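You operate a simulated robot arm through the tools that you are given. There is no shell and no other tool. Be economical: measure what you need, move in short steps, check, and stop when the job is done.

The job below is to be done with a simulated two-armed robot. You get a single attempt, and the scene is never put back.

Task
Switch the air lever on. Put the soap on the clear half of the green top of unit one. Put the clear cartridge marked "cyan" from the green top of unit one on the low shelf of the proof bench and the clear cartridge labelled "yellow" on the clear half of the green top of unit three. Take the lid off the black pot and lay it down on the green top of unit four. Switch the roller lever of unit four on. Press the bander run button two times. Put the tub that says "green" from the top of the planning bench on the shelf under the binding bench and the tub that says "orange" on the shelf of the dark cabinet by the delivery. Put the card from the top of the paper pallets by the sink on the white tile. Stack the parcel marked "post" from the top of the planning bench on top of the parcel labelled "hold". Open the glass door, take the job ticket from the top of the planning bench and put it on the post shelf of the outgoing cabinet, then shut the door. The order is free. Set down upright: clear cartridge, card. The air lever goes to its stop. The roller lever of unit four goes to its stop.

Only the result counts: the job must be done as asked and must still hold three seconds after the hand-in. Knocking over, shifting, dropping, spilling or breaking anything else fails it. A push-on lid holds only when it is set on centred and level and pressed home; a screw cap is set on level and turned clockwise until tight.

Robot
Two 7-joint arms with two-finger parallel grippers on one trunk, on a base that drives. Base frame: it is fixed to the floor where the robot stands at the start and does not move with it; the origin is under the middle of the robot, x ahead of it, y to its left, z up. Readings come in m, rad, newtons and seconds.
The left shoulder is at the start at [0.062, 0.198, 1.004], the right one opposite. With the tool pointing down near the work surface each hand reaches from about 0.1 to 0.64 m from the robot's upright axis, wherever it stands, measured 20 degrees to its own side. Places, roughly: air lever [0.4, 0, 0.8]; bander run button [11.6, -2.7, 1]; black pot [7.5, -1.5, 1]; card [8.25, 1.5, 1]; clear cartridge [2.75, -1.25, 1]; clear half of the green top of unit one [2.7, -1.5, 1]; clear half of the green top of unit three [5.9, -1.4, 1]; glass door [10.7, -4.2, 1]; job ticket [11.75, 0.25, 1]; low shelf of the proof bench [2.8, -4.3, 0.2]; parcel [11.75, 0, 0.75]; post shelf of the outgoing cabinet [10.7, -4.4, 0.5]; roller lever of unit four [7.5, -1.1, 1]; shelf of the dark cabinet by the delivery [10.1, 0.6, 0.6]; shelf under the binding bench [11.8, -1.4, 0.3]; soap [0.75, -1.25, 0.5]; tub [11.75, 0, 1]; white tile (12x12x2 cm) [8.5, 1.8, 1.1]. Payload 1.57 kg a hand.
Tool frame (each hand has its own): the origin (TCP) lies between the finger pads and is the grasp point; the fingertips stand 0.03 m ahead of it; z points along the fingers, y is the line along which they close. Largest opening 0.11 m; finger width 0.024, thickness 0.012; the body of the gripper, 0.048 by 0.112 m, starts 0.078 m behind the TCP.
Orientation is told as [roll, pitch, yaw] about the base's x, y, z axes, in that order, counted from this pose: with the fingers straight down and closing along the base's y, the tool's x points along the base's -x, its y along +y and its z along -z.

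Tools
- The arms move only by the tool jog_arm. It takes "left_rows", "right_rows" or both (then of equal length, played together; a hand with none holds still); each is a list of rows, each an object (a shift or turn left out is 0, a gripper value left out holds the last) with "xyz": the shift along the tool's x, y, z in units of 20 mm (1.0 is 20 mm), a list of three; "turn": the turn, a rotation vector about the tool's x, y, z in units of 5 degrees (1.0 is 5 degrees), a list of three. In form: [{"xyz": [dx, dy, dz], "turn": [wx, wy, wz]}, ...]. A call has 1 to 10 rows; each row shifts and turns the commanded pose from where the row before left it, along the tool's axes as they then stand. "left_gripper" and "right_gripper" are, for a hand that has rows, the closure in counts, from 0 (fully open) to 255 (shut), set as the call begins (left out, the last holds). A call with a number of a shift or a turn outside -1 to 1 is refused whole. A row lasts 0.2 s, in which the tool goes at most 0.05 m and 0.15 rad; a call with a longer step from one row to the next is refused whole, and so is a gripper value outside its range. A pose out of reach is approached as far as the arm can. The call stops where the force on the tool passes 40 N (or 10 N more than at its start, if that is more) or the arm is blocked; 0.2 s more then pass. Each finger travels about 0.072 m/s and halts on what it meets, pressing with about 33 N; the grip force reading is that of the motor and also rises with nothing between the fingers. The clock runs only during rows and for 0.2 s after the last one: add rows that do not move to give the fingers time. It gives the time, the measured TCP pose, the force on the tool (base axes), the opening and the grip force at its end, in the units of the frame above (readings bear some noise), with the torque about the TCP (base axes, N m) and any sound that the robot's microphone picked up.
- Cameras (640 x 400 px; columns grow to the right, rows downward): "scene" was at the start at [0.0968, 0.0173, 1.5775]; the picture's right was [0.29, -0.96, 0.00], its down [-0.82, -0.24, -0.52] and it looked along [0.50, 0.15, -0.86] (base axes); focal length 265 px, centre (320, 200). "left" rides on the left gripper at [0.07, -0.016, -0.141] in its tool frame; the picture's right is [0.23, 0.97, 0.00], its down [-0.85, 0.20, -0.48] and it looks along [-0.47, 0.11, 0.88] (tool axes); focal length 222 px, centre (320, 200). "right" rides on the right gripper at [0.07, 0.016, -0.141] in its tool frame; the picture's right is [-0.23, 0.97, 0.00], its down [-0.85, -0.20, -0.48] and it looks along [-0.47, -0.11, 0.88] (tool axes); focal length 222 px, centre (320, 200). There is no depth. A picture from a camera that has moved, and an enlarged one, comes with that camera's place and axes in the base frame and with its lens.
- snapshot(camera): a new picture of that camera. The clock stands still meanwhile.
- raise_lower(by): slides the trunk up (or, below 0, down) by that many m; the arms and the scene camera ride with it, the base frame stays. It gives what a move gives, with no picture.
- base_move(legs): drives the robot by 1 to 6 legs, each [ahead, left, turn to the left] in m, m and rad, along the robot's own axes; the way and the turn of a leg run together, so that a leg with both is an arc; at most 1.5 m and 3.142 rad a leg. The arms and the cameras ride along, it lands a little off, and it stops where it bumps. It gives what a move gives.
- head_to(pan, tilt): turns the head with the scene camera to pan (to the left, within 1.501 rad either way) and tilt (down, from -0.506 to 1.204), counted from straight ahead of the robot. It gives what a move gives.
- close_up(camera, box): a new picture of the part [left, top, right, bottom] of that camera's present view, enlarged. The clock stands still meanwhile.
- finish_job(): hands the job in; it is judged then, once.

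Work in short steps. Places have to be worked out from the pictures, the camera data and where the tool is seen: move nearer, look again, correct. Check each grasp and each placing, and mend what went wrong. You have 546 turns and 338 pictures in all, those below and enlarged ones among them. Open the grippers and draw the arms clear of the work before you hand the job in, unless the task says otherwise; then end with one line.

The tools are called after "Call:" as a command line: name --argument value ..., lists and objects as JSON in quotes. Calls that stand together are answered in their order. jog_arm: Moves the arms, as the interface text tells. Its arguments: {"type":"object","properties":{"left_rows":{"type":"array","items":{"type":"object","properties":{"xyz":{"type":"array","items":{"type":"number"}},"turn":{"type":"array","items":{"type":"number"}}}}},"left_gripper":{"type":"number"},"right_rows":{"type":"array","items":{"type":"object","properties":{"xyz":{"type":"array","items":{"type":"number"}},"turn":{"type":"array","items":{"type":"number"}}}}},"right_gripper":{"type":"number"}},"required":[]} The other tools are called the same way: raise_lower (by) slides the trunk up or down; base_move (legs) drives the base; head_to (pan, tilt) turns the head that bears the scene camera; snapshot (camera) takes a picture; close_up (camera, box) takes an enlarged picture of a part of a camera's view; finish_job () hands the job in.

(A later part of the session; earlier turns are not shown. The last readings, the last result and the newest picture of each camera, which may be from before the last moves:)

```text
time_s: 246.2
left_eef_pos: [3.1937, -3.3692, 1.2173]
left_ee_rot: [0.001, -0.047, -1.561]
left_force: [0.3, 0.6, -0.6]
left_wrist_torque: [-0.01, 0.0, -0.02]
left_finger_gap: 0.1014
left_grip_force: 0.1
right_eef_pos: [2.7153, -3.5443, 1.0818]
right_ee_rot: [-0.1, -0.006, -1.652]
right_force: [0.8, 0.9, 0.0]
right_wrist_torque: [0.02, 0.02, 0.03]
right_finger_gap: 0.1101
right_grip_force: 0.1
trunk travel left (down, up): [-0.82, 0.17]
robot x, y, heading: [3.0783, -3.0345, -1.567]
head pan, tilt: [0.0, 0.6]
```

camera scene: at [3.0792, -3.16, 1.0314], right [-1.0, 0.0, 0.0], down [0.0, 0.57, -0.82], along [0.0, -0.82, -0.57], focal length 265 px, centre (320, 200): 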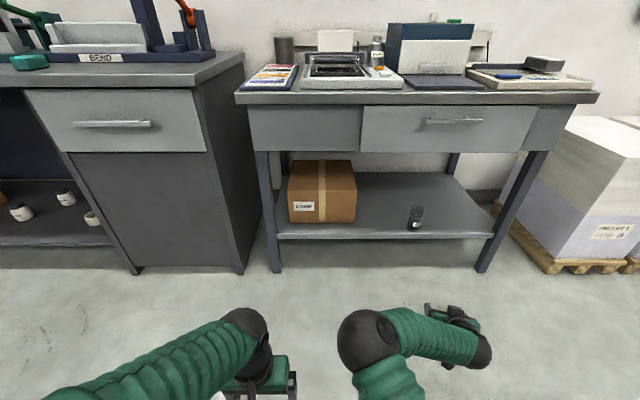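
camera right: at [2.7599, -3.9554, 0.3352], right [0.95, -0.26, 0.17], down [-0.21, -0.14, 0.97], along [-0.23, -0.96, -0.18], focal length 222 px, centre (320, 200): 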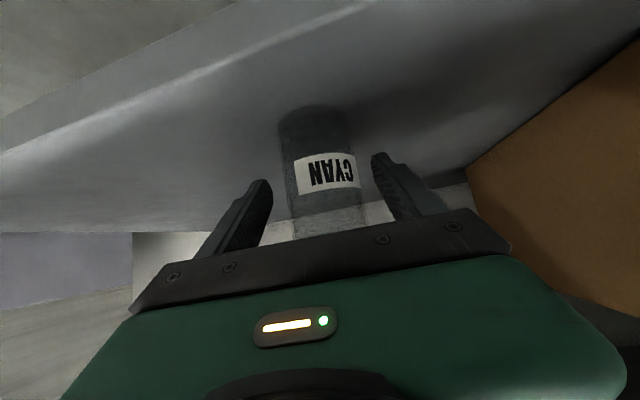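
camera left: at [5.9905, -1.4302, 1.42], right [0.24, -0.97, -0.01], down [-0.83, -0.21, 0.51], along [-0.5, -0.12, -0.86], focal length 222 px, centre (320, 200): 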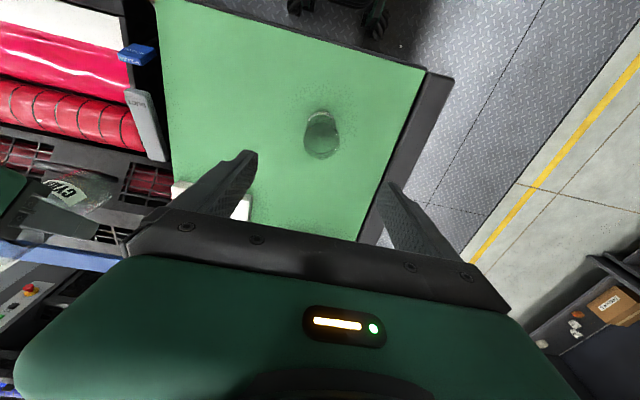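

I turn to face +x and drive along the walkway to unit four.

Call:
base_move --legs '[[0, 0, 1.567], [1.4, 0.7, 0], [1.5, 0, 0], [1.1, 0, 0]]'

Call:
head_to --pan 0.6 --tilt 0.6

Call:
snapshot --camera "scene"

```text
refused: leg 2 is longer than a leg can be; nothing moved
```

```text
time_s: 247.2
left_eef_pos: [3.1932, -3.3685, 1.2177]
left_ee_rot: [0.003, -0.047, -1.56]
left_force: [0.1, -0.3, 0.2]
left_wrist_torque: [0.01, 0.03, -0.01]
left_finger_gap: 0.1013
left_grip_force: 0.0
right_eef_pos: [2.7148, -3.5452, 1.0823]
right_ee_rot: [-0.101, -0.005, -1.653]
right_force: [0.1, -0.1, 0.0]
right_wrist_torque: [0.02, 0.0, -0.01]
right_finger_gap: 0.1099
right_grip_force: 0.0
trunk travel left (down, up): [-0.82, 0.17]
robot x, y, heading: [3.0837, -3.0379, -1.568]
head pan, tilt: [0.6, 0.6]
```

```text
272 pictures are left
camera scene: at [3.1285, -3.1461, 1.8312], right [-0.82, -0.57, 0.0], down [-0.32, 0.47, -0.82], along [0.47, -0.68, -0.57], focal length 265 px, centre (320, 200)
```

scene: 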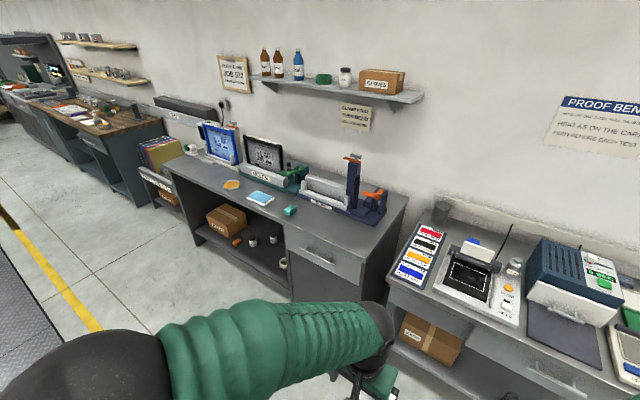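

The leg was too long; I split it.

Call:
base_move --legs '[[0, 0, 1.567], [1.1, 0.7, 0], [1.45, 0, 0], [1.45, 0, 0]]'

Call:
snapshot --camera "scene"

```text
time_s: 271.3
left_eef_pos: [7.4312, -2.1116, 1.2179]
left_ee_rot: [0.001, -0.049, 0.072]
left_force: [-0.1, 0.4, -0.3]
left_wrist_torque: [0.01, 0.02, 0.0]
left_finger_gap: 0.1013
left_grip_force: 0.1
right_eef_pos: [7.6372, -2.5784, 1.0816]
right_ee_rot: [-0.099, -0.008, -0.02]
right_force: [0.0, 0.2, -0.5]
right_wrist_torque: [-0.02, 0.0, 0.01]
right_finger_gap: 0.11
right_grip_force: 0.1
trunk travel left (down, up): [-0.82, 0.17]
robot x, y, heading: [7.1074, -2.2412, 0.059]
head pan, tilt: [0.6, 0.6]
```

```text
271 pictures are left
camera scene: at [7.2077, -2.1914, 1.8313], right [0.62, -0.79, 0.0], down [-0.45, -0.35, -0.82], along [0.65, 0.51, -0.57], focal length 265 px, centre (320, 200)
```

scene: 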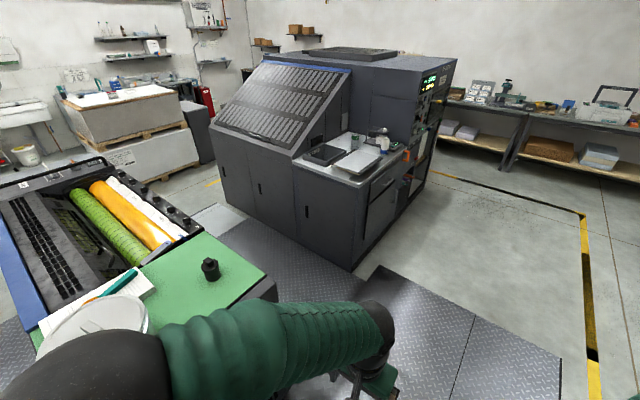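

The black pot is a small jar at about (7.49,-1.42). I'll stand in the gap beyond unit four (x≈8.08), facing -x.

Call:
base_move --legs '[[0.97, -0.07, 0], [0, 0, 3.08], [0, -0.4, 0]]'

Call:
head_to --pan -0.3 --tilt 0.8

Call:
snapshot --camera "scene"

```text
time_s: 285.6
left_eef_pos: [7.7481, -1.9659, 1.2177]
left_ee_rot: [-0.001, -0.048, 3.123]
left_force: [0.7, -0.1, 0.5]
left_wrist_torque: [0.0, 0.06, -0.03]
left_finger_gap: 0.1013
left_grip_force: 0.0
right_eef_pos: [7.5846, -1.4833, 1.0847]
right_ee_rot: [-0.104, -0.009, 3.034]
right_force: [0.0, -0.3, 0.4]
right_wrist_torque: [0.03, 0.01, 0.01]
right_finger_gap: 0.1099
right_grip_force: 0.0
trunk travel left (down, up): [-0.82, 0.17]
robot x, y, heading: [8.0842, -1.8579, 3.115]
head pan, tilt: [0.6, 0.6]
```

```text
time_s: 286.8
left_eef_pos: [7.7494, -1.9599, 1.2186]
left_ee_rot: [0.005, -0.049, 3.125]
left_force: [0.9, -0.2, 0.1]
left_wrist_torque: [-0.03, 0.02, -0.03]
left_finger_gap: 0.1011
left_grip_force: 0.0
right_eef_pos: [7.5862, -1.4781, 1.081]
right_ee_rot: [-0.098, -0.007, 3.033]
right_force: [-0.5, -0.2, 0.0]
right_wrist_torque: [0.02, 0.05, 0.02]
right_finger_gap: 0.1099
right_grip_force: 0.1
trunk travel left (down, up): [-0.82, 0.17]
robot x, y, heading: [8.0832, -1.8585, 3.116]
head pan, tilt: [-0.3, 0.799]
```

```text
270 pictures are left
camera scene: at [7.971, -1.8313, 1.8143], right [0.32, 0.95, 0.0], down [0.68, -0.23, -0.7], along [-0.66, 0.22, -0.72], focal length 265 px, centre (320, 200)
```

scene: 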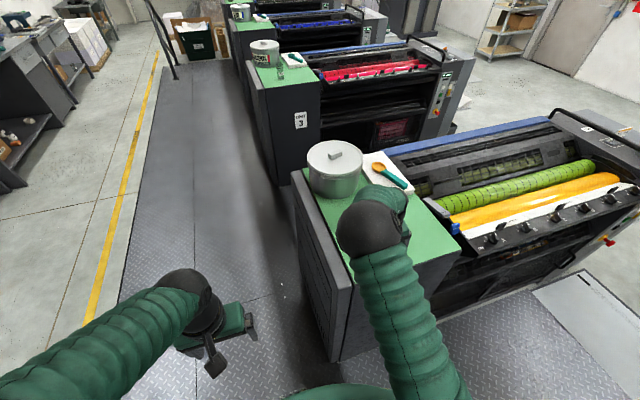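

The right hand is low and near the pot, so I raise the trunk before moving on and then look from both cameras.

Call:
raise_lower --by 0.16

Call:
snapshot --camera "right"

```text
time_s: 288.6
left_eef_pos: [7.7494, -1.9599, 1.3782]
left_ee_rot: [0.005, -0.05, 3.124]
left_force: [0.3, -0.3, -0.2]
left_wrist_torque: [0.0, 0.03, 0.02]
left_finger_gap: 0.1012
left_grip_force: 0.0
right_eef_pos: [7.5864, -1.4784, 1.2426]
right_ee_rot: [-0.098, -0.009, 3.034]
right_force: [-0.5, -0.5, -0.6]
right_wrist_torque: [-0.01, -0.02, 0.0]
right_finger_gap: 0.1101
right_grip_force: 0.1
trunk travel left (down, up): [-0.98, 0.01]
robot x, y, heading: [8.0822, -1.8598, 3.116]
head pan, tilt: [-0.3, 0.799]
```

```text
269 pictures are left
camera right: at [7.653, -1.5152, 1.381], right [-0.33, -0.94, -0.09], down [-0.83, 0.24, 0.5], along [-0.45, 0.24, -0.86], focal length 222 px, centre (320, 200)
```

right: 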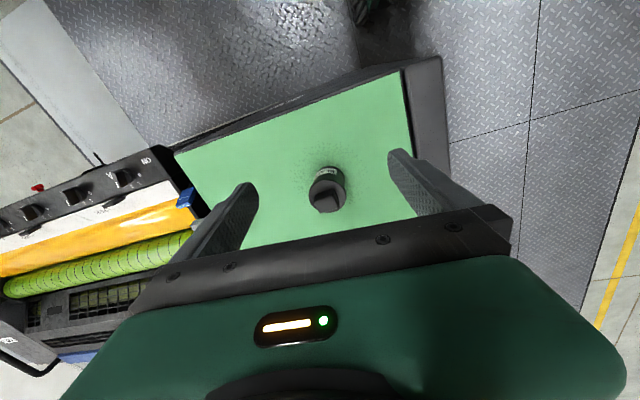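

The black pot is at about (7.49,-1.44). I zoom in on it to see its lid.

Call:
close_up --camera "right" --box '[290, 150, 370, 220]'

Call:
head_to --pan -0.55 --tilt 0.8

Call:
snapshot --camera "scene"

```text
5.71 times, centred on (330, 185) of right
camera zoom: at [7.653, -1.5152, 1.381], right [-0.33, -0.94, -0.09], down [-0.83, 0.24, 0.5], along [-0.45, 0.24, -0.86], focal length 1269 px, centre (263, 286)
```

zoom: 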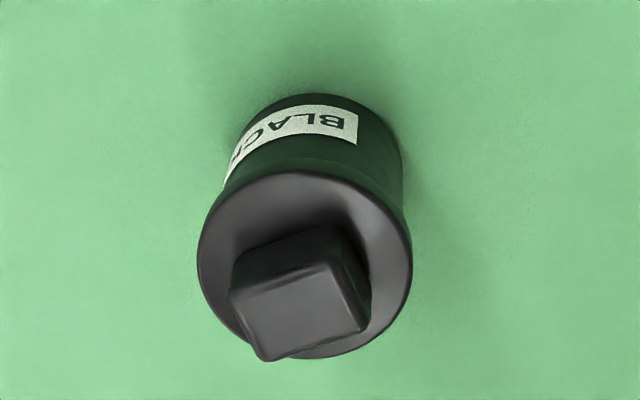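

```text
time_s: 289.4
left_eef_pos: [7.7488, -1.9601, 1.3791]
left_ee_rot: [0.004, -0.049, 3.123]
left_force: [-0.1, -0.1, -0.4]
left_wrist_torque: [0.03, 0.01, 0.0]
left_finger_gap: 0.1013
left_grip_force: 0.1
right_eef_pos: [7.5856, -1.4786, 1.2417]
right_ee_rot: [-0.1, -0.009, 3.034]
right_force: [0.4, -0.3, 0.3]
right_wrist_torque: [-0.02, -0.01, -0.01]
right_finger_gap: 0.11
right_grip_force: 0.1
trunk travel left (down, up): [-0.98, 0.01]
robot x, y, heading: [8.0804, -1.8539, 3.116]
head pan, tilt: [-0.55, 0.799]
```

```text
267 pictures are left
camera scene: at [7.9792, -1.8151, 1.9743], right [0.54, 0.84, 0.0], down [0.6, -0.39, -0.7], along [-0.58, 0.38, -0.72], focal length 265 px, centre (320, 200)
```

scene: 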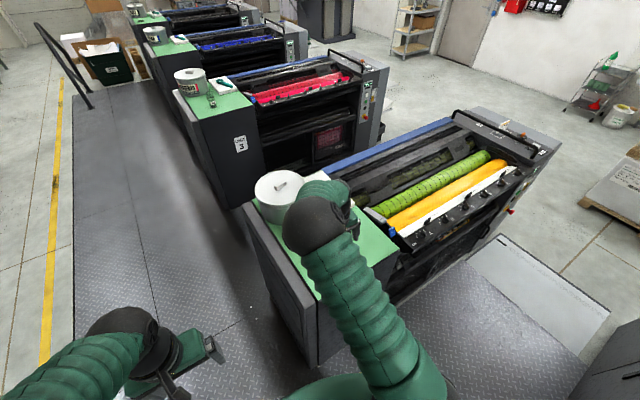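

It is a jar with a disc lid and a square knob. I bring the robot nearer and square the right hand up over the knob.

Call:
base_move --legs '[[0.07, -0.15, 0.025]]'

Call:
jog_arm --right_rows '[{"xyz": [0, 1, 0], "turn": [-0.3, 0, -0.5]}, {"xyz": [0, 1, 0], "turn": [-0.3, 0, -0.5]}, {"xyz": [0, 1, 0], "turn": [-0.3, 0, -0.5]}, {"xyz": [0, 1, 0], "turn": [-0.25, 0, -0.5]}, {"xyz": [0, 1, 0], "turn": [0, 0, -0.5]}, {}, {}]'

Call:
snapshot --camera "right"

```text
time_s: 290.8
left_eef_pos: [7.6857, -1.848, 1.3755]
left_ee_rot: [-0.02, -0.054, -3.13]
left_force: [-0.7, -0.6, 0.2]
left_wrist_torque: [0.13, -0.02, -0.02]
left_finger_gap: 0.1014
left_grip_force: 0.1
right_eef_pos: [7.5104, -1.3679, 1.2503]
right_ee_rot: [-0.12, -0.014, 3.06]
right_force: [-1.3, -2.2, 0.1]
right_wrist_torque: [0.15, -0.05, -0.02]
right_finger_gap: 0.1101
right_grip_force: 0.1
trunk travel left (down, up): [-0.98, 0.01]
robot x, y, heading: [8.0144, -1.7105, -3.131]
head pan, tilt: [-0.55, 0.799]
```

```text
time_s: 292.4
left_eef_pos: [7.6846, -1.8175, 1.3787]
left_ee_rot: [0.006, -0.051, -3.13]
left_force: [-0.5, -0.5, 0.4]
left_wrist_torque: [0.0, 0.03, 0.01]
left_finger_gap: 0.1015
left_grip_force: 0.1
right_eef_pos: [7.509, -1.439, 1.2378]
right_ee_rot: [0.003, -0.001, -3.003]
right_force: [0.4, 0.6, 0.5]
right_wrist_torque: [0.01, 0.0, -0.01]
right_finger_gap: 0.1097
right_grip_force: 0.0
trunk travel left (down, up): [-0.98, 0.01]
robot x, y, heading: [8.0152, -1.7074, -3.145]
head pan, tilt: [-0.55, 0.799]
```

```text
266 pictures are left
camera right: at [7.5802, -1.445, 1.3797], right [-0.09, -1.0, 0.0], down [-0.87, 0.08, 0.48], along [-0.48, 0.04, -0.88], focal length 222 px, centre (320, 200)
```

right: 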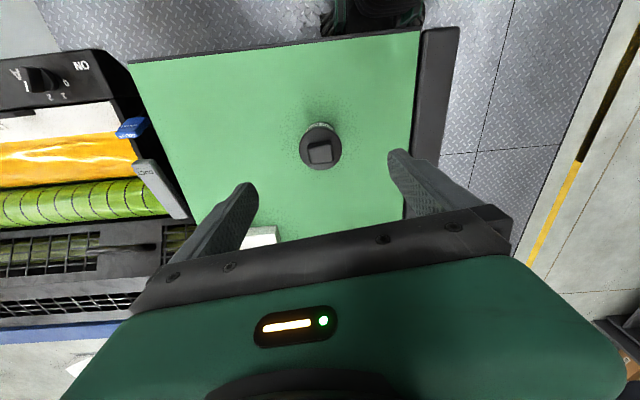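

Call:
close_up --camera "right" --box '[280, 110, 360, 180]'

```text
5.71 times, centred on (320, 145) of right
camera zoom: at [7.5802, -1.445, 1.3797], right [-0.09, -1.0, 0.0], down [-0.87, 0.08, 0.48], along [-0.48, 0.04, -0.88], focal length 1269 px, centre (320, 514)
```

zoom: 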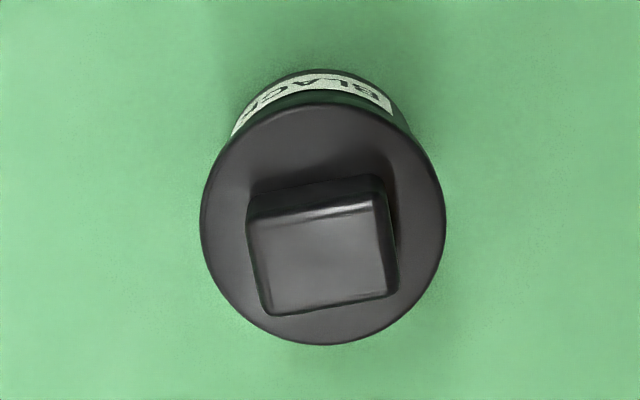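

The knob lines up with the finger closing direction. I shift 11 mm forward and descend part way.

Call:
jog_arm --right_rows '[{"xyz": [-0.55, 0, 1]}, {"xyz": [0, 0, 1]}, {"xyz": [0, 0, 1]}, {"xyz": [0, 0, 0.7]}]' --right_gripper 100

Call:
close_up --camera "right" --box '[220, 90, 420, 230]'

Call:
head_to --pan -0.4 --tilt 0.75

Call:
snapshot --camera "scene"

```text
time_s: 293.4
left_eef_pos: [7.6842, -1.8205, 1.3787]
left_ee_rot: [0.002, -0.051, -3.129]
left_force: [0.6, -0.5, 0.4]
left_wrist_torque: [0.0, -0.02, -0.04]
left_finger_gap: 0.1014
left_grip_force: 0.1
right_eef_pos: [7.4962, -1.4449, 1.1638]
right_ee_rot: [0.002, -0.002, -3.005]
right_force: [-0.3, 0.0, 0.0]
right_wrist_torque: [0.01, -0.02, 0.01]
right_finger_gap: 0.067
right_grip_force: 0.0
trunk travel left (down, up): [-0.98, 0.01]
robot x, y, heading: [8.0133, -1.7123, -3.14]
head pan, tilt: [-0.55, 0.799]
```

```text
2.86 times, centred on (320, 160) of right
camera zoom: at [7.5684, -1.4503, 1.3054], right [-0.09, -1.0, 0.0], down [-0.87, 0.08, 0.48], along [-0.48, 0.04, -0.88], focal length 635 px, centre (320, 314)
```

zoom: 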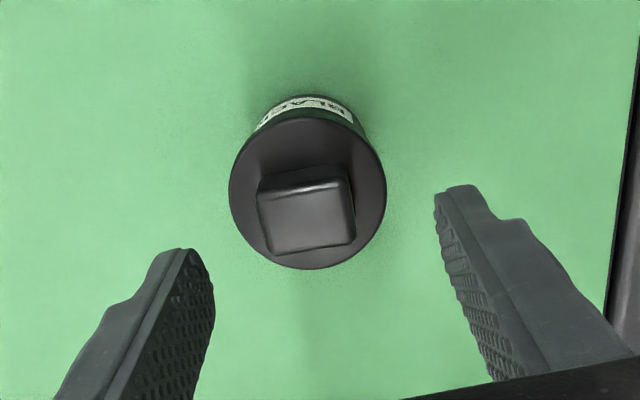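

```text
time_s: 294.1
left_eef_pos: [7.6833, -1.8083, 1.3787]
left_ee_rot: [0.011, -0.05, -3.132]
left_force: [-0.6, 0.7, 0.2]
left_wrist_torque: [-0.05, -0.04, -0.01]
left_finger_gap: 0.1016
left_grip_force: 0.1
right_eef_pos: [7.4978, -1.4333, 1.1612]
right_ee_rot: [0.009, -0.002, -3.004]
right_force: [-0.3, 0.9, -0.3]
right_wrist_torque: [-0.09, 0.03, -0.02]
right_finger_gap: 0.0666
right_grip_force: 0.1
trunk travel left (down, up): [-0.98, 0.01]
robot x, y, heading: [8.0163, -1.7045, -3.14]
head pan, tilt: [-0.4, 0.75]
```

```text
263 pictures are left
camera scene: at [7.902, -1.6645, 1.978], right [0.39, 0.92, -0.01], down [0.63, -0.27, -0.73], along [-0.67, 0.28, -0.69], focal length 265 px, centre (320, 200)
```

scene: 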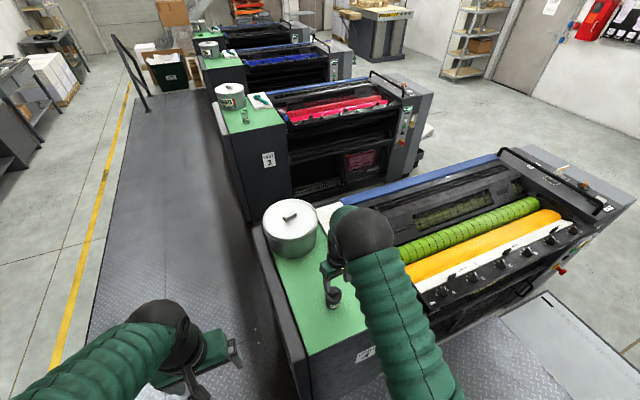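

The lid disc is at z≈1.07, centred (7.493,-1.440). I descend to TCP z≈1.107 so the pads straddle the knob.

Call:
jog_arm --right_rows '[{"xyz": [-0.2, 0, 0.9]}, {"xyz": [0, 0, 0.9]}, {"xyz": [0, 0, 0.8]}, {}]'

Call:
close_up --camera "right" --box '[220, 100, 420, 240]'

```text
time_s: 295.1
left_eef_pos: [7.6838, -1.8125, 1.3791]
left_ee_rot: [0.009, -0.051, -3.133]
left_force: [-0.3, -0.3, -0.1]
left_wrist_torque: [0.01, -0.01, -0.02]
left_finger_gap: 0.1015
left_grip_force: 0.1
right_eef_pos: [7.4941, -1.4372, 1.109]
right_ee_rot: [0.007, -0.002, -3.004]
right_force: [1.3, -1.0, -0.5]
right_wrist_torque: [-0.01, 0.03, -0.03]
right_finger_gap: 0.0667
right_grip_force: 0.1
trunk travel left (down, up): [-0.98, 0.01]
robot x, y, heading: [8.0153, -1.7051, -3.14]
head pan, tilt: [-0.4, 0.75]
```

```text
2.86 times, centred on (320, 170) of right
camera zoom: at [7.5653, -1.4422, 1.2519], right [-0.09, -1.0, 0.01], down [-0.87, 0.08, 0.48], along [-0.48, 0.04, -0.88], focal length 635 px, centre (320, 286)
```

zoom: 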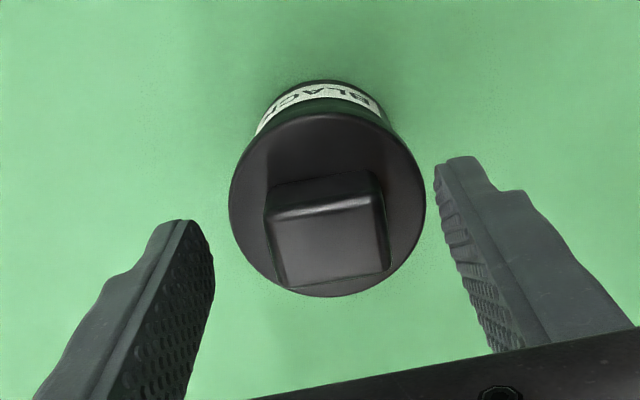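

The tips are just above the disc, on both sides of the knob. I close and then lift slightly to see whether the jar follows.

Call:
jog_arm --right_rows '[{"xyz": [0, 0, 0.1]}, {}, {}, {}, {}]' --right_gripper 255

Call:
jog_arm --right_rows '[{"xyz": [0, 0, -0.25]}, {"xyz": [0, 0, -0.25]}, {}]'

Call:
snapshot --camera "right"

Call:
close_up --camera "scene" --box '[290, 240, 390, 330]'

```text
time_s: 296.3
left_eef_pos: [7.682, -1.8182, 1.3787]
left_ee_rot: [0.006, -0.052, -3.131]
left_force: [0.1, 0.9, 0.4]
left_wrist_torque: [-0.01, 0.01, -0.02]
left_finger_gap: 0.101
left_grip_force: 0.1
right_eef_pos: [7.4909, -1.441, 1.1103]
right_ee_rot: [0.001, -0.004, -3.004]
right_force: [-5.6, 5.9, 8.6]
right_wrist_torque: [0.3, 0.61, -0.17]
right_finger_gap: 0.0327
right_grip_force: 33.4
trunk travel left (down, up): [-0.98, 0.01]
robot x, y, heading: [8.0137, -1.7099, -3.137]
head pan, tilt: [-0.4, 0.75]
```

```text
time_s: 297.1
left_eef_pos: [7.6832, -1.8183, 1.379]
left_ee_rot: [0.002, -0.05, -3.132]
left_force: [-0.3, 0.0, -0.4]
left_wrist_torque: [-0.05, 0.0, 0.02]
left_finger_gap: 0.1014
left_grip_force: 0.0
right_eef_pos: [7.4937, -1.4432, 1.1198]
right_ee_rot: [0.004, 0.0, -3.003]
right_force: [0.4, -0.2, 0.0]
right_wrist_torque: [-0.03, 0.0, 0.01]
right_finger_gap: 0.033
right_grip_force: 32.6
trunk travel left (down, up): [-0.98, 0.01]
robot x, y, heading: [8.0154, -1.7097, -3.137]
head pan, tilt: [-0.4, 0.75]
heard: snap
```

```text
261 pictures are left
camera right: at [7.565, -1.4477, 1.2609], right [-0.09, -1.0, 0.0], down [-0.87, 0.08, 0.48], along [-0.48, 0.04, -0.88], focal length 222 px, centre (320, 200)
```

right: 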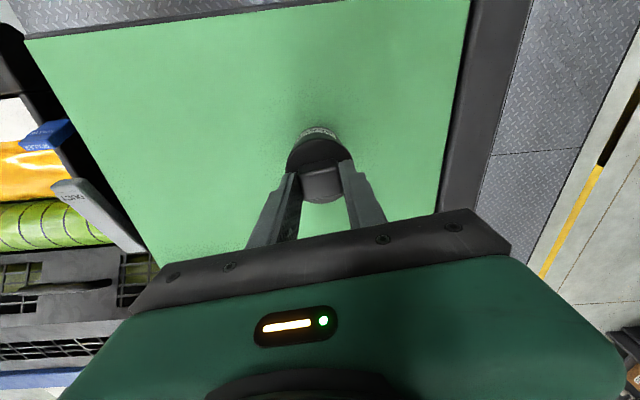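

```text
4.44 times, centred on (340, 285) of scene
camera zoom: at [7.9019, -1.6781, 1.9783], right [0.39, 0.92, 0.0], down [0.63, -0.26, -0.73], along [-0.67, 0.28, -0.68], focal length 1176 px, centre (231, -178)
```

zoom: 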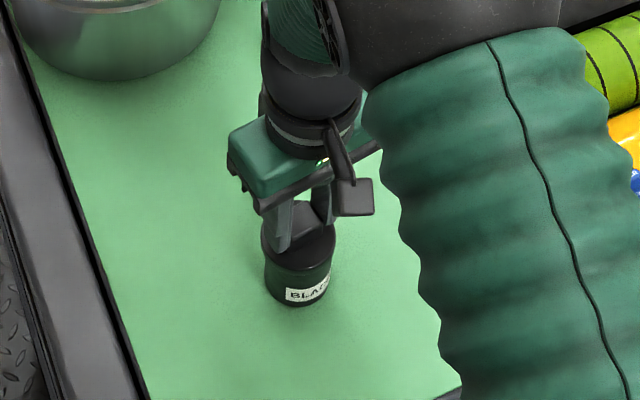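

A snap was heard, so the lid has come free. I lift 6 cm and check the jar.

Call:
jog_arm --right_rows '[{"xyz": [0, 0, -1]}, {"xyz": [0, 0, -1]}, {"xyz": [0, 0, -1]}, {"xyz": [0, 0, -1]}]'

Call:
snapshot --camera "right"

Call:
snapshot --camera "scene"

```text
time_s: 298.1
left_eef_pos: [7.6841, -1.8173, 1.3794]
left_ee_rot: [0.004, -0.052, -3.131]
left_force: [-0.2, 0.0, 0.0]
left_wrist_torque: [-0.04, -0.03, 0.01]
left_finger_gap: 0.1014
left_grip_force: 0.0
right_eef_pos: [7.4943, -1.444, 1.1994]
right_ee_rot: [0.004, -0.001, -3.004]
right_force: [-0.2, -0.7, -1.0]
right_wrist_torque: [0.0, 0.0, -0.04]
right_finger_gap: 0.0329
right_grip_force: 32.5
trunk travel left (down, up): [-0.98, 0.01]
robot x, y, heading: [8.0124, -1.7079, -3.137]
head pan, tilt: [-0.4, 0.75]
```

```text
259 pictures are left
camera right: at [7.5645, -1.4486, 1.3414], right [-0.09, -1.0, 0.0], down [-0.87, 0.08, 0.48], along [-0.48, 0.04, -0.88], focal length 222 px, centre (320, 200)
```

right: 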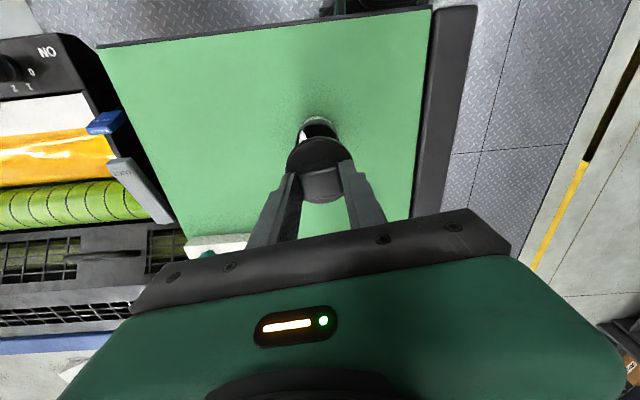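

```text
258 pictures are left
camera scene: at [7.9025, -1.678, 1.9783], right [0.39, 0.92, 0.0], down [0.63, -0.26, -0.73], along [-0.67, 0.28, -0.68], focal length 265 px, centre (320, 200)
```

scene: 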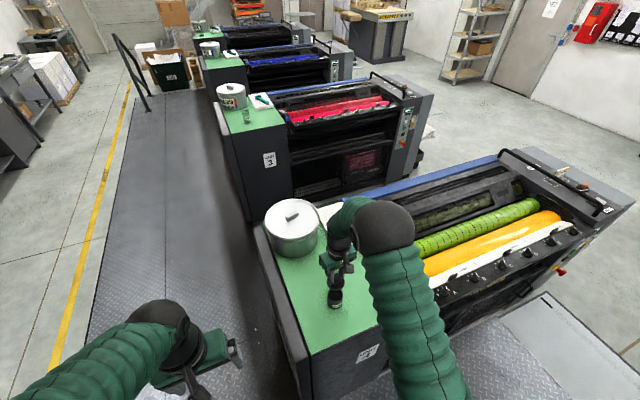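

The lid is off and the jar stayed. I carry the lid to about (7.52,-1.31) on the green top and lower it.

Call:
jog_arm --right_rows '[{"xyz": [0.35, -0.92, 0]}, {"xyz": [0.35, -0.92, 0]}, {"xyz": [0.35, -0.92, 0]}, {"xyz": [0.35, -0.92, 0]}, {"xyz": [0.35, -0.92, 0]}, {"xyz": [0.35, -0.92, 0]}, {"xyz": [0.3, -0.9, 0]}, {}]'

Call:
jog_arm --right_rows '[{"xyz": [0, 0, 1]}, {"xyz": [0, 0, 1]}, {"xyz": [0, 0, 1]}, {"xyz": [0, 0, 1]}, {"xyz": [0, 0, 1]}, {"xyz": [0, 0, 1]}]'

Call:
snapshot --camera "right"

Call:
snapshot --camera "scene"

```text
time_s: 299.9
left_eef_pos: [7.6822, -1.8171, 1.3788]
left_ee_rot: [0.005, -0.051, -3.13]
left_force: [-0.1, -0.4, -0.3]
left_wrist_torque: [0.0, -0.03, 0.01]
left_finger_gap: 0.1012
left_grip_force: 0.0
right_eef_pos: [7.5232, -1.3075, 1.1984]
right_ee_rot: [0.003, -0.002, -3.004]
right_force: [0.0, -0.1, -0.1]
right_wrist_torque: [0.01, 0.01, 0.04]
right_finger_gap: 0.0328
right_grip_force: 32.4
trunk travel left (down, up): [-0.98, 0.01]
robot x, y, heading: [8.0146, -1.7088, -3.138]
head pan, tilt: [-0.4, 0.75]
```

```text
time_s: 301.3
left_eef_pos: [7.6827, -1.8165, 1.3784]
left_ee_rot: [0.006, -0.049, -3.131]
left_force: [-0.5, 0.5, -0.2]
left_wrist_torque: [0.02, -0.01, -0.01]
left_finger_gap: 0.1015
left_grip_force: 0.1
right_eef_pos: [7.5227, -1.3077, 1.0799]
right_ee_rot: [0.002, -0.002, -3.004]
right_force: [-0.2, -0.2, 0.3]
right_wrist_torque: [-0.03, 0.02, -0.01]
right_finger_gap: 0.0331
right_grip_force: 32.8
trunk travel left (down, up): [-0.98, 0.01]
robot x, y, heading: [8.0138, -1.7079, -3.139]
head pan, tilt: [-0.4, 0.75]
```

```text
257 pictures are left
camera right: at [7.5943, -1.313, 1.2208], right [-0.09, -1.0, 0.0], down [-0.87, 0.08, 0.48], along [-0.48, 0.04, -0.88], focal length 222 px, centre (320, 200)
```

right: 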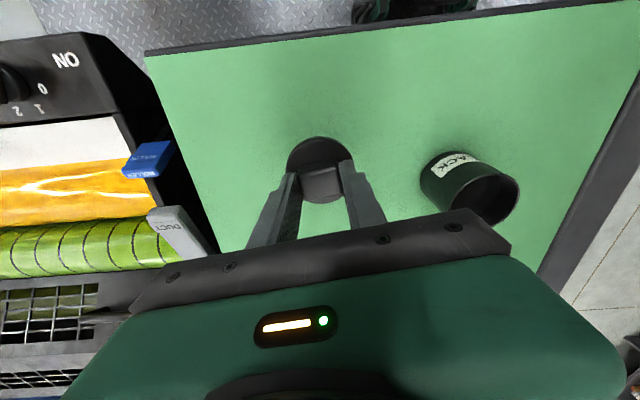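

```text
256 pictures are left
camera scene: at [7.9012, -1.6758, 1.9782], right [0.39, 0.92, 0.0], down [0.63, -0.27, -0.73], along [-0.67, 0.28, -0.68], focal length 265 px, centre (320, 200)
```

scene: 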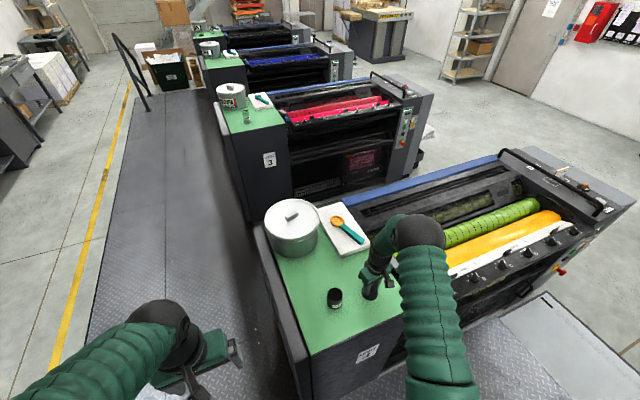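

Clear beneath. I lower in small steps until the lid touches.

Call:
jog_arm --right_rows '[{"xyz": [0, 0, 0.7]}, {"xyz": [0, 0, 0.3]}, {"xyz": [0, 0, 0.25]}]'

Call:
jog_arm --right_rows '[{"xyz": [0, 0, 0.2]}, {"xyz": [0, 0, 0.2]}]'

```text
time_s: 302.1
left_eef_pos: [7.6836, -1.816, 1.3782]
left_ee_rot: [0.006, -0.052, -3.132]
left_force: [0.1, 1.1, 0.6]
left_wrist_torque: [0.0, -0.01, 0.03]
left_finger_gap: 0.1015
left_grip_force: 0.1
right_eef_pos: [7.5231, -1.309, 1.0532]
right_ee_rot: [0.005, -0.002, -3.005]
right_force: [-1.1, -0.3, -0.5]
right_wrist_torque: [0.01, 0.03, 0.03]
right_finger_gap: 0.0326
right_grip_force: 33.2
trunk travel left (down, up): [-0.98, 0.01]
robot x, y, heading: [8.0163, -1.7059, -3.142]
head pan, tilt: [-0.4, 0.75]
```

```text
time_s: 302.7
left_eef_pos: [7.684, -1.8167, 1.3783]
left_ee_rot: [0.004, -0.05, -3.131]
left_force: [-0.1, 0.2, 0.5]
left_wrist_torque: [0.05, -0.01, 0.02]
left_finger_gap: 0.1012
left_grip_force: 0.1
right_eef_pos: [7.5231, -1.3095, 1.0462]
right_ee_rot: [0.001, -0.005, -3.003]
right_force: [-1.0, -0.9, 1.6]
right_wrist_torque: [0.0, 0.11, 0.0]
right_finger_gap: 0.0328
right_grip_force: 33.6
trunk travel left (down, up): [-0.98, 0.01]
robot x, y, heading: [8.0137, -1.7036, -3.138]
head pan, tilt: [-0.4, 0.75]
```

Call:
jog_arm --right_rows '[{"xyz": [0, 0, 0.15]}, {"xyz": [0, 0, 0.1]}]'

Call:
jog_arm --right_rows '[{}, {}, {}]' --right_gripper 130

Call:
jog_arm --right_rows '[{"xyz": [0, 0, -0.5]}, {"xyz": [0, 0, -1]}, {"xyz": [0, 0, -1]}, {"xyz": [0, 0, -1]}, {"xyz": [0, 0, -1]}, {"xyz": [0, 0, -1]}, {"xyz": [0, 0, -1]}]'

Call:
snapshot --camera "right"

```text
time_s: 303.3
left_eef_pos: [7.6877, -1.8218, 1.3795]
left_ee_rot: [0.001, -0.052, -3.131]
left_force: [0.5, 0.3, -0.2]
left_wrist_torque: [-0.01, -0.02, 0.01]
left_finger_gap: 0.1014
left_grip_force: 0.1
right_eef_pos: [7.5241, -1.3107, 1.0458]
right_ee_rot: [-0.004, -0.009, -3.004]
right_force: [-3.7, 5.3, 36.9]
right_wrist_torque: [0.08, -0.01, 0.04]
right_finger_gap: 0.0329
right_grip_force: 33.1
trunk travel left (down, up): [-0.98, 0.01]
robot x, y, heading: [8.0161, -1.7087, -3.138]
head pan, tilt: [-0.4, 0.75]
```

```text
time_s: 304.1
left_eef_pos: [7.6854, -1.8198, 1.3782]
left_ee_rot: [0.005, -0.053, -3.131]
left_force: [-0.1, -0.6, 0.3]
left_wrist_torque: [0.0, 0.04, -0.02]
left_finger_gap: 0.1015
left_grip_force: 0.0
right_eef_pos: [7.5256, -1.3107, 1.0427]
right_ee_rot: [0.001, -0.002, -3.004]
right_force: [-0.2, -0.4, -0.5]
right_wrist_torque: [0.0, -0.01, 0.03]
right_finger_gap: 0.0539
right_grip_force: 0.1
trunk travel left (down, up): [-0.98, 0.01]
robot x, y, heading: [8.0153, -1.707, -3.142]
head pan, tilt: [-0.4, 0.75]
```

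```text
time_s: 305.7
left_eef_pos: [7.6847, -1.8169, 1.3785]
left_ee_rot: [0.005, -0.05, -3.132]
left_force: [-0.6, 0.5, 1.0]
left_wrist_torque: [0.03, -0.01, -0.04]
left_finger_gap: 0.1014
left_grip_force: 0.1
right_eef_pos: [7.5241, -1.308, 1.1719]
right_ee_rot: [0.004, -0.002, -3.004]
right_force: [0.4, -0.9, -0.5]
right_wrist_torque: [-0.01, 0.02, -0.03]
right_finger_gap: 0.0541
right_grip_force: 0.0
trunk travel left (down, up): [-0.98, 0.01]
robot x, y, heading: [8.0149, -1.7073, -3.137]
head pan, tilt: [-0.4, 0.75]
```

```text
255 pictures are left
camera right: at [7.596, -1.3132, 1.3128], right [-0.09, -1.0, 0.0], down [-0.87, 0.08, 0.48], along [-0.48, 0.04, -0.88], focal length 222 px, centre (320, 200)
```

right: 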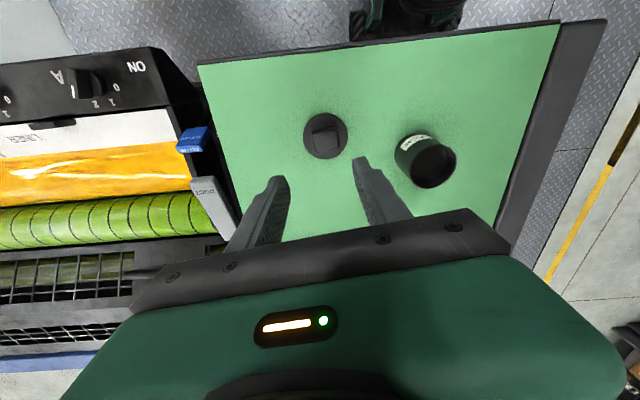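

The lid lies on the green top. Next is unit four's ROLLER lever, the blue tab, so I zoom in from both cameras.

Call:
close_up --camera "right" --box '[130, 50, 260, 200]'

Call:
close_up --camera "scene" --box '[350, 230, 480, 320]'

```text
2.67 times, centred on (195, 125) of right
camera zoom: at [7.596, -1.3132, 1.3128], right [-0.09, -1.0, 0.0], down [-0.87, 0.08, 0.48], along [-0.48, 0.04, -0.88], focal length 592 px, centre (653, 400)
```

zoom: 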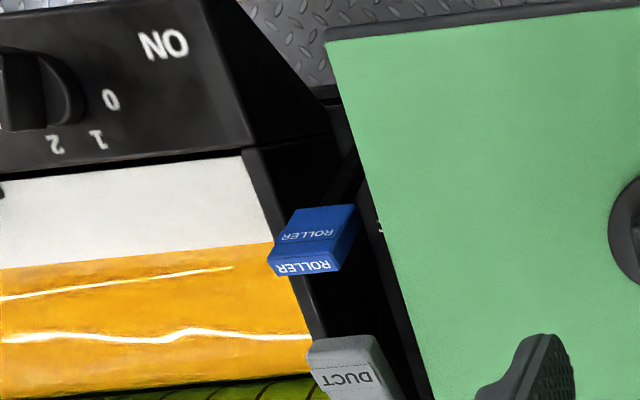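

```text
4.44 times, centred on (415, 275) of scene
camera zoom: at [7.9034, -1.6769, 1.9783], right [0.39, 0.92, 0.0], down [0.63, -0.26, -0.73], along [-0.67, 0.28, -0.68], focal length 1176 px, centre (-102, -133)
```

zoom: 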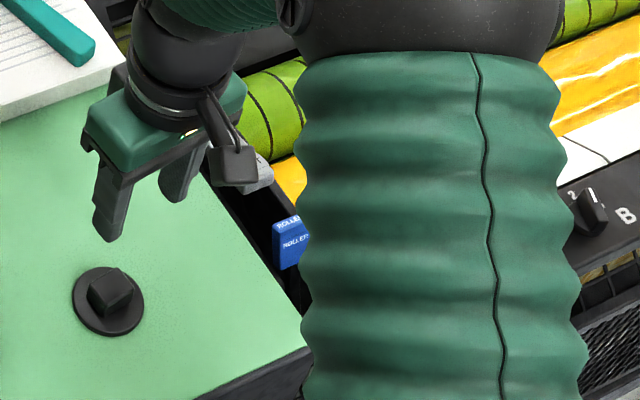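

The blue tab sits on a rod by the frame, and I need a clear view of its travel. I raise the right hand and shift the robot right so the head looks straight at the lever.

Call:
jog_arm --right_rows '[{"xyz": [0, 0, -1]}, {"xyz": [0, 0, -1]}, {"xyz": [0, 0, -1]}, {"xyz": [0, 0, -1]}, {"xyz": [0, 0, -1]}]'

Call:
base_move --legs '[[0, -0.38, 0]]'

Call:
head_to --pan 0.1 --tilt 0.95

Call:
snapshot --camera "scene"

```text
time_s: 306.9
left_eef_pos: [7.683, -1.8173, 1.3788]
left_ee_rot: [0.004, -0.052, -3.131]
left_force: [0.3, -0.5, -0.5]
left_wrist_torque: [-0.03, -0.02, 0.0]
left_finger_gap: 0.1015
left_grip_force: 0.1
right_eef_pos: [7.5247, -1.307, 1.2724]
right_ee_rot: [0.005, -0.003, -3.002]
right_force: [0.6, -0.1, -0.4]
right_wrist_torque: [-0.01, 0.02, -0.02]
right_finger_gap: 0.0541
right_grip_force: 0.0
trunk travel left (down, up): [-0.98, 0.01]
robot x, y, heading: [8.0132, -1.712, -3.143]
head pan, tilt: [-0.4, 0.75]
```

```text
time_s: 309.4
left_eef_pos: [7.6838, -1.4453, 1.3773]
left_ee_rot: [-0.006, -0.05, 3.14]
left_force: [0.3, 0.1, 0.6]
left_wrist_torque: [0.04, -0.01, -0.04]
left_finger_gap: 0.1013
left_grip_force: 0.0
right_eef_pos: [7.5309, -0.9333, 1.2755]
right_ee_rot: [-0.01, 0.001, -3.016]
right_force: [-0.4, 0.1, 0.0]
right_wrist_torque: [0.02, 0.04, -0.02]
right_finger_gap: 0.0537
right_grip_force: 0.0
trunk travel left (down, up): [-0.98, 0.01]
robot x, y, heading: [8.0197, -1.3243, 3.135]
head pan, tilt: [-0.4, 0.75]
```

```text
time_s: 310.3
left_eef_pos: [7.6844, -1.4406, 1.378]
left_ee_rot: [-0.002, -0.051, 3.142]
left_force: [0.0, 0.0, 1.4]
left_wrist_torque: [0.07, -0.01, 0.0]
left_finger_gap: 0.1013
left_grip_force: 0.1
right_eef_pos: [7.5305, -0.929, 1.2747]
right_ee_rot: [-0.002, -0.001, -3.013]
right_force: [-0.6, 0.1, -0.3]
right_wrist_torque: [0.0, 0.01, -0.01]
right_finger_gap: 0.0536
right_grip_force: 0.1
trunk travel left (down, up): [-0.98, 0.01]
robot x, y, heading: [8.0172, -1.3232, 3.136]
head pan, tilt: [0.099, 0.949]
```

```text
252 pictures are left
camera scene: at [7.908, -1.3477, 1.9628], right [-0.09, 1.0, 0.01], down [0.81, 0.08, -0.58], along [-0.58, -0.05, -0.81], focal length 265 px, centre (320, 200)
```

scene: 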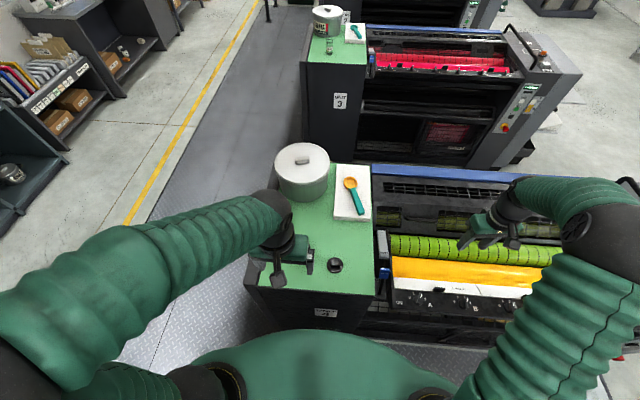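

Call:
close_up --camera "scene" --box '[365, 225, 445, 315]'

Call:
snapshot --camera "left"

```text
4.44 times, centred on (405, 270) of scene
camera zoom: at [7.908, -1.3477, 1.9628], right [-0.09, 1.0, 0.01], down [0.81, 0.08, -0.58], along [-0.58, -0.05, -0.81], focal length 1176 px, centre (-58, -111)
```

zoom: 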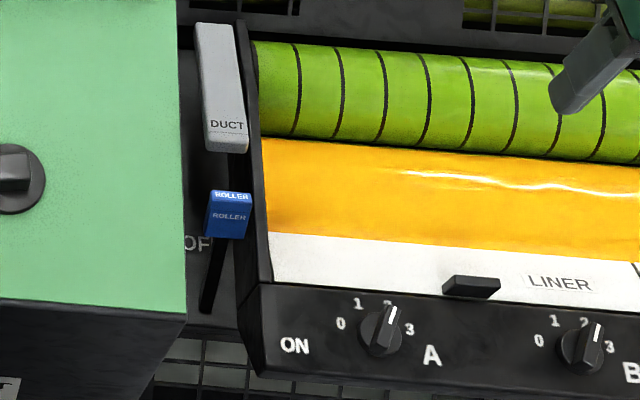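

```text
250 pictures are left
camera left: at [7.7629, -1.4248, 1.5147], right [0.23, -0.97, -0.01], down [-0.83, -0.2, 0.52], along [-0.51, -0.11, -0.85], focal length 222 px, centre (320, 200)
```

left: 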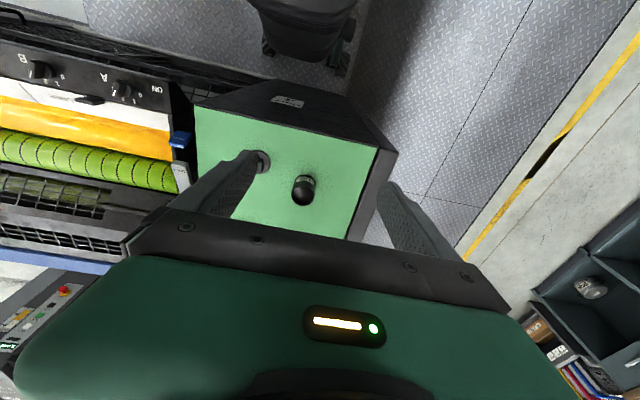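

The lever rod pivots near (7.595,-1.14,0.93) and the blue tab is at about (7.537,-1.133,1.003), leaning back to OFF. ON is toward the robot (+x). I'll hook a finger behind the tab, so I turn the right gripper 90° to have its fingers apart along x.

Call:
jog_arm --right_rows '[{"turn": [0, 0, -1]}, {"turn": [0, 0, -1]}, {"turn": [0, 0, -1]}, {"turn": [0, 0, -1]}, {"turn": [0, 0, -1]}, {"turn": [0, 0, -1]}, {"turn": [0, 0, -1]}, {"turn": [0, 0, -1]}]'

Call:
jog_arm --right_rows '[{"turn": [0, 0, -1]}, {"turn": [0, 0, -1]}, {"turn": [0, 0, -1]}, {"turn": [0, 0, -1]}, {"turn": [0, 0, -1]}, {"turn": [0, 0, -1]}, {"turn": [0, 0, -1]}, {"turn": [0, 0, -1]}, {"turn": [0, 0, -0.5]}]'

```text
time_s: 312.1
left_eef_pos: [7.6845, -1.4346, 1.3794]
left_ee_rot: [0.003, -0.053, 3.141]
left_force: [0.1, -0.4, 0.2]
left_wrist_torque: [0.03, 0.03, 0.01]
left_finger_gap: 0.1011
left_grip_force: 0.1
right_eef_pos: [7.5317, -0.9224, 1.2731]
right_ee_rot: [0.0, -0.002, -2.316]
right_force: [0.7, 0.2, -0.1]
right_wrist_torque: [0.04, 0.02, 0.0]
right_finger_gap: 0.0537
right_grip_force: 0.1
trunk travel left (down, up): [-0.98, 0.01]
robot x, y, heading: [8.0147, -1.3275, 3.133]
head pan, tilt: [0.099, 0.949]
```

```text
time_s: 314.1
left_eef_pos: [7.6854, -1.4322, 1.3796]
left_ee_rot: [0.004, -0.053, 3.139]
left_force: [-0.4, -1.3, 0.1]
left_wrist_torque: [-0.01, -0.03, 0.0]
left_finger_gap: 0.1013
left_grip_force: 0.1
right_eef_pos: [7.5309, -0.9202, 1.2722]
right_ee_rot: [-0.004, -0.003, -1.572]
right_force: [1.2, 0.0, 0.5]
right_wrist_torque: [0.0, -0.01, 0.0]
right_finger_gap: 0.054
right_grip_force: 0.1
trunk travel left (down, up): [-0.98, 0.01]
robot x, y, heading: [8.0183, -1.3235, 3.123]
head pan, tilt: [0.099, 0.949]
```

Rotation went well. I bring the hand over the lever and look through its camera.

Call:
jog_arm --right_rows '[{"xyz": [-1, 0, 0]}, {"xyz": [-1, 0, 0]}, {"xyz": [-1, 0, 0]}, {"xyz": [-1, 0, 0]}, {"xyz": [-1, 0, 0]}, {"xyz": [-1, 0, 0]}, {"xyz": [-1, 0, 0]}, {"xyz": [-1, 0, 0]}, {"xyz": [-1, 0, 0.5]}, {"xyz": [-0.6, 0.5, 0.5]}]'

Call:
jog_arm --right_rows '[{}, {}]'

Call:
close_up --camera "right" --box '[220, 60, 420, 240]'

```text
time_s: 316.3
left_eef_pos: [7.6853, -1.4317, 1.3797]
left_ee_rot: [0.003, -0.053, 3.141]
left_force: [-0.4, 0.1, 0.4]
left_wrist_torque: [0.03, -0.04, -0.04]
left_finger_gap: 0.1012
left_grip_force: 0.0
right_eef_pos: [7.5408, -1.1127, 1.2528]
right_ee_rot: [-0.002, -0.003, -1.576]
right_force: [0.5, -0.3, 0.2]
right_wrist_torque: [-0.03, 0.02, -0.02]
right_finger_gap: 0.0538
right_grip_force: 0.1
trunk travel left (down, up): [-0.98, 0.01]
robot x, y, heading: [8.0146, -1.3258, 3.133]
head pan, tilt: [0.099, 0.949]
```

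```text
time_s: 316.9
left_eef_pos: [7.6849, -1.4319, 1.3798]
left_ee_rot: [0.007, -0.051, 3.14]
left_force: [-0.8, -0.1, -0.4]
left_wrist_torque: [0.0, 0.02, -0.03]
left_finger_gap: 0.1015
left_grip_force: 0.0
right_eef_pos: [7.5406, -1.1119, 1.2522]
right_ee_rot: [-0.001, -0.004, -1.575]
right_force: [0.7, -0.6, -0.2]
right_wrist_torque: [0.05, 0.02, 0.03]
right_finger_gap: 0.054
right_grip_force: 0.0
trunk travel left (down, up): [-0.98, 0.01]
robot x, y, heading: [8.017, -1.3261, 3.132]
head pan, tilt: [0.099, 0.949]
```

```text
2.22 times, centred on (320, 150) of right
camera zoom: at [7.5575, -1.0409, 1.3941], right [0.97, -0.23, 0.0], down [-0.2, -0.85, 0.48], along [-0.11, -0.47, -0.88], focal length 494 px, centre (320, 311)
```

zoom: 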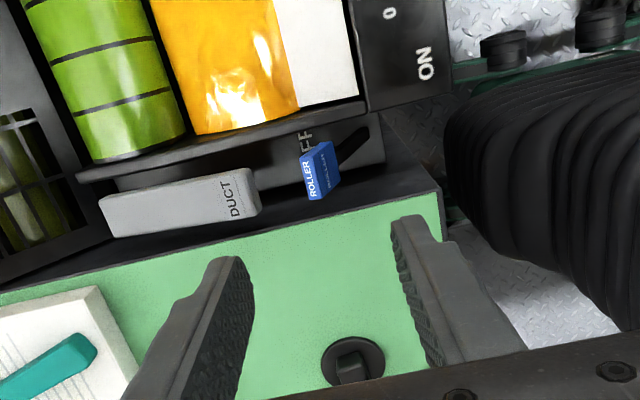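

The gap between DUCT's end (x≈7.493) and the tab's back (x≈7.524) is about 31 mm. With TCP x=7.547 the rear finger fits into it, so I shift and descend to just above.

Call:
jog_arm --right_rows '[{"xyz": [-0.9, 0.33, 1]}, {"xyz": [0, 0, 1]}, {"xyz": [0, 0, 1]}, {"xyz": [0, 0, 1]}, {"xyz": [0, 0, 1]}, {"xyz": [0, 0, 1]}, {"xyz": [0, 0, 1]}, {"xyz": [0, 0, 1]}, {"xyz": [0, 0, 0.5]}, {}]'

Call:
close_up --camera "right" --box '[220, 60, 420, 240]'

```text
time_s: 319.1
left_eef_pos: [7.6861, -1.4303, 1.3785]
left_ee_rot: [0.005, -0.052, 3.142]
left_force: [-0.8, 0.3, 0.4]
left_wrist_torque: [-0.03, 0.0, 0.02]
left_finger_gap: 0.1012
left_grip_force: 0.1
right_eef_pos: [7.5477, -1.1304, 1.0835]
right_ee_rot: [-0.002, -0.004, -1.577]
right_force: [-0.5, 0.0, -0.3]
right_wrist_torque: [-0.01, 0.02, 0.01]
right_finger_gap: 0.0541
right_grip_force: 0.1
trunk travel left (down, up): [-0.98, 0.01]
robot x, y, heading: [8.0154, -1.3264, 3.132]
head pan, tilt: [0.099, 0.949]
```

```text
2.22 times, centred on (320, 150) of right
camera zoom: at [7.5649, -1.06, 1.224], right [0.97, -0.23, 0.0], down [-0.2, -0.85, 0.48], along [-0.11, -0.47, -0.88], focal length 494 px, centre (320, 311)
```

zoom: 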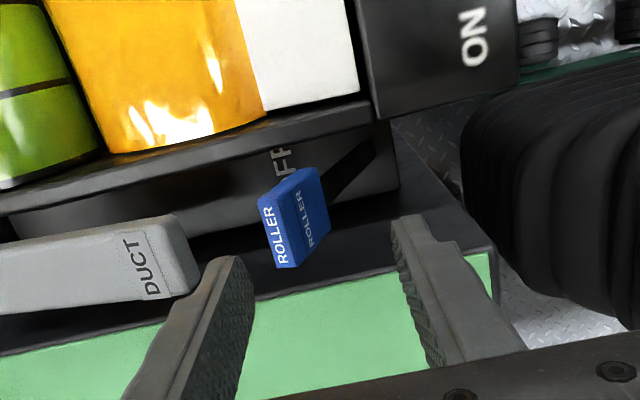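

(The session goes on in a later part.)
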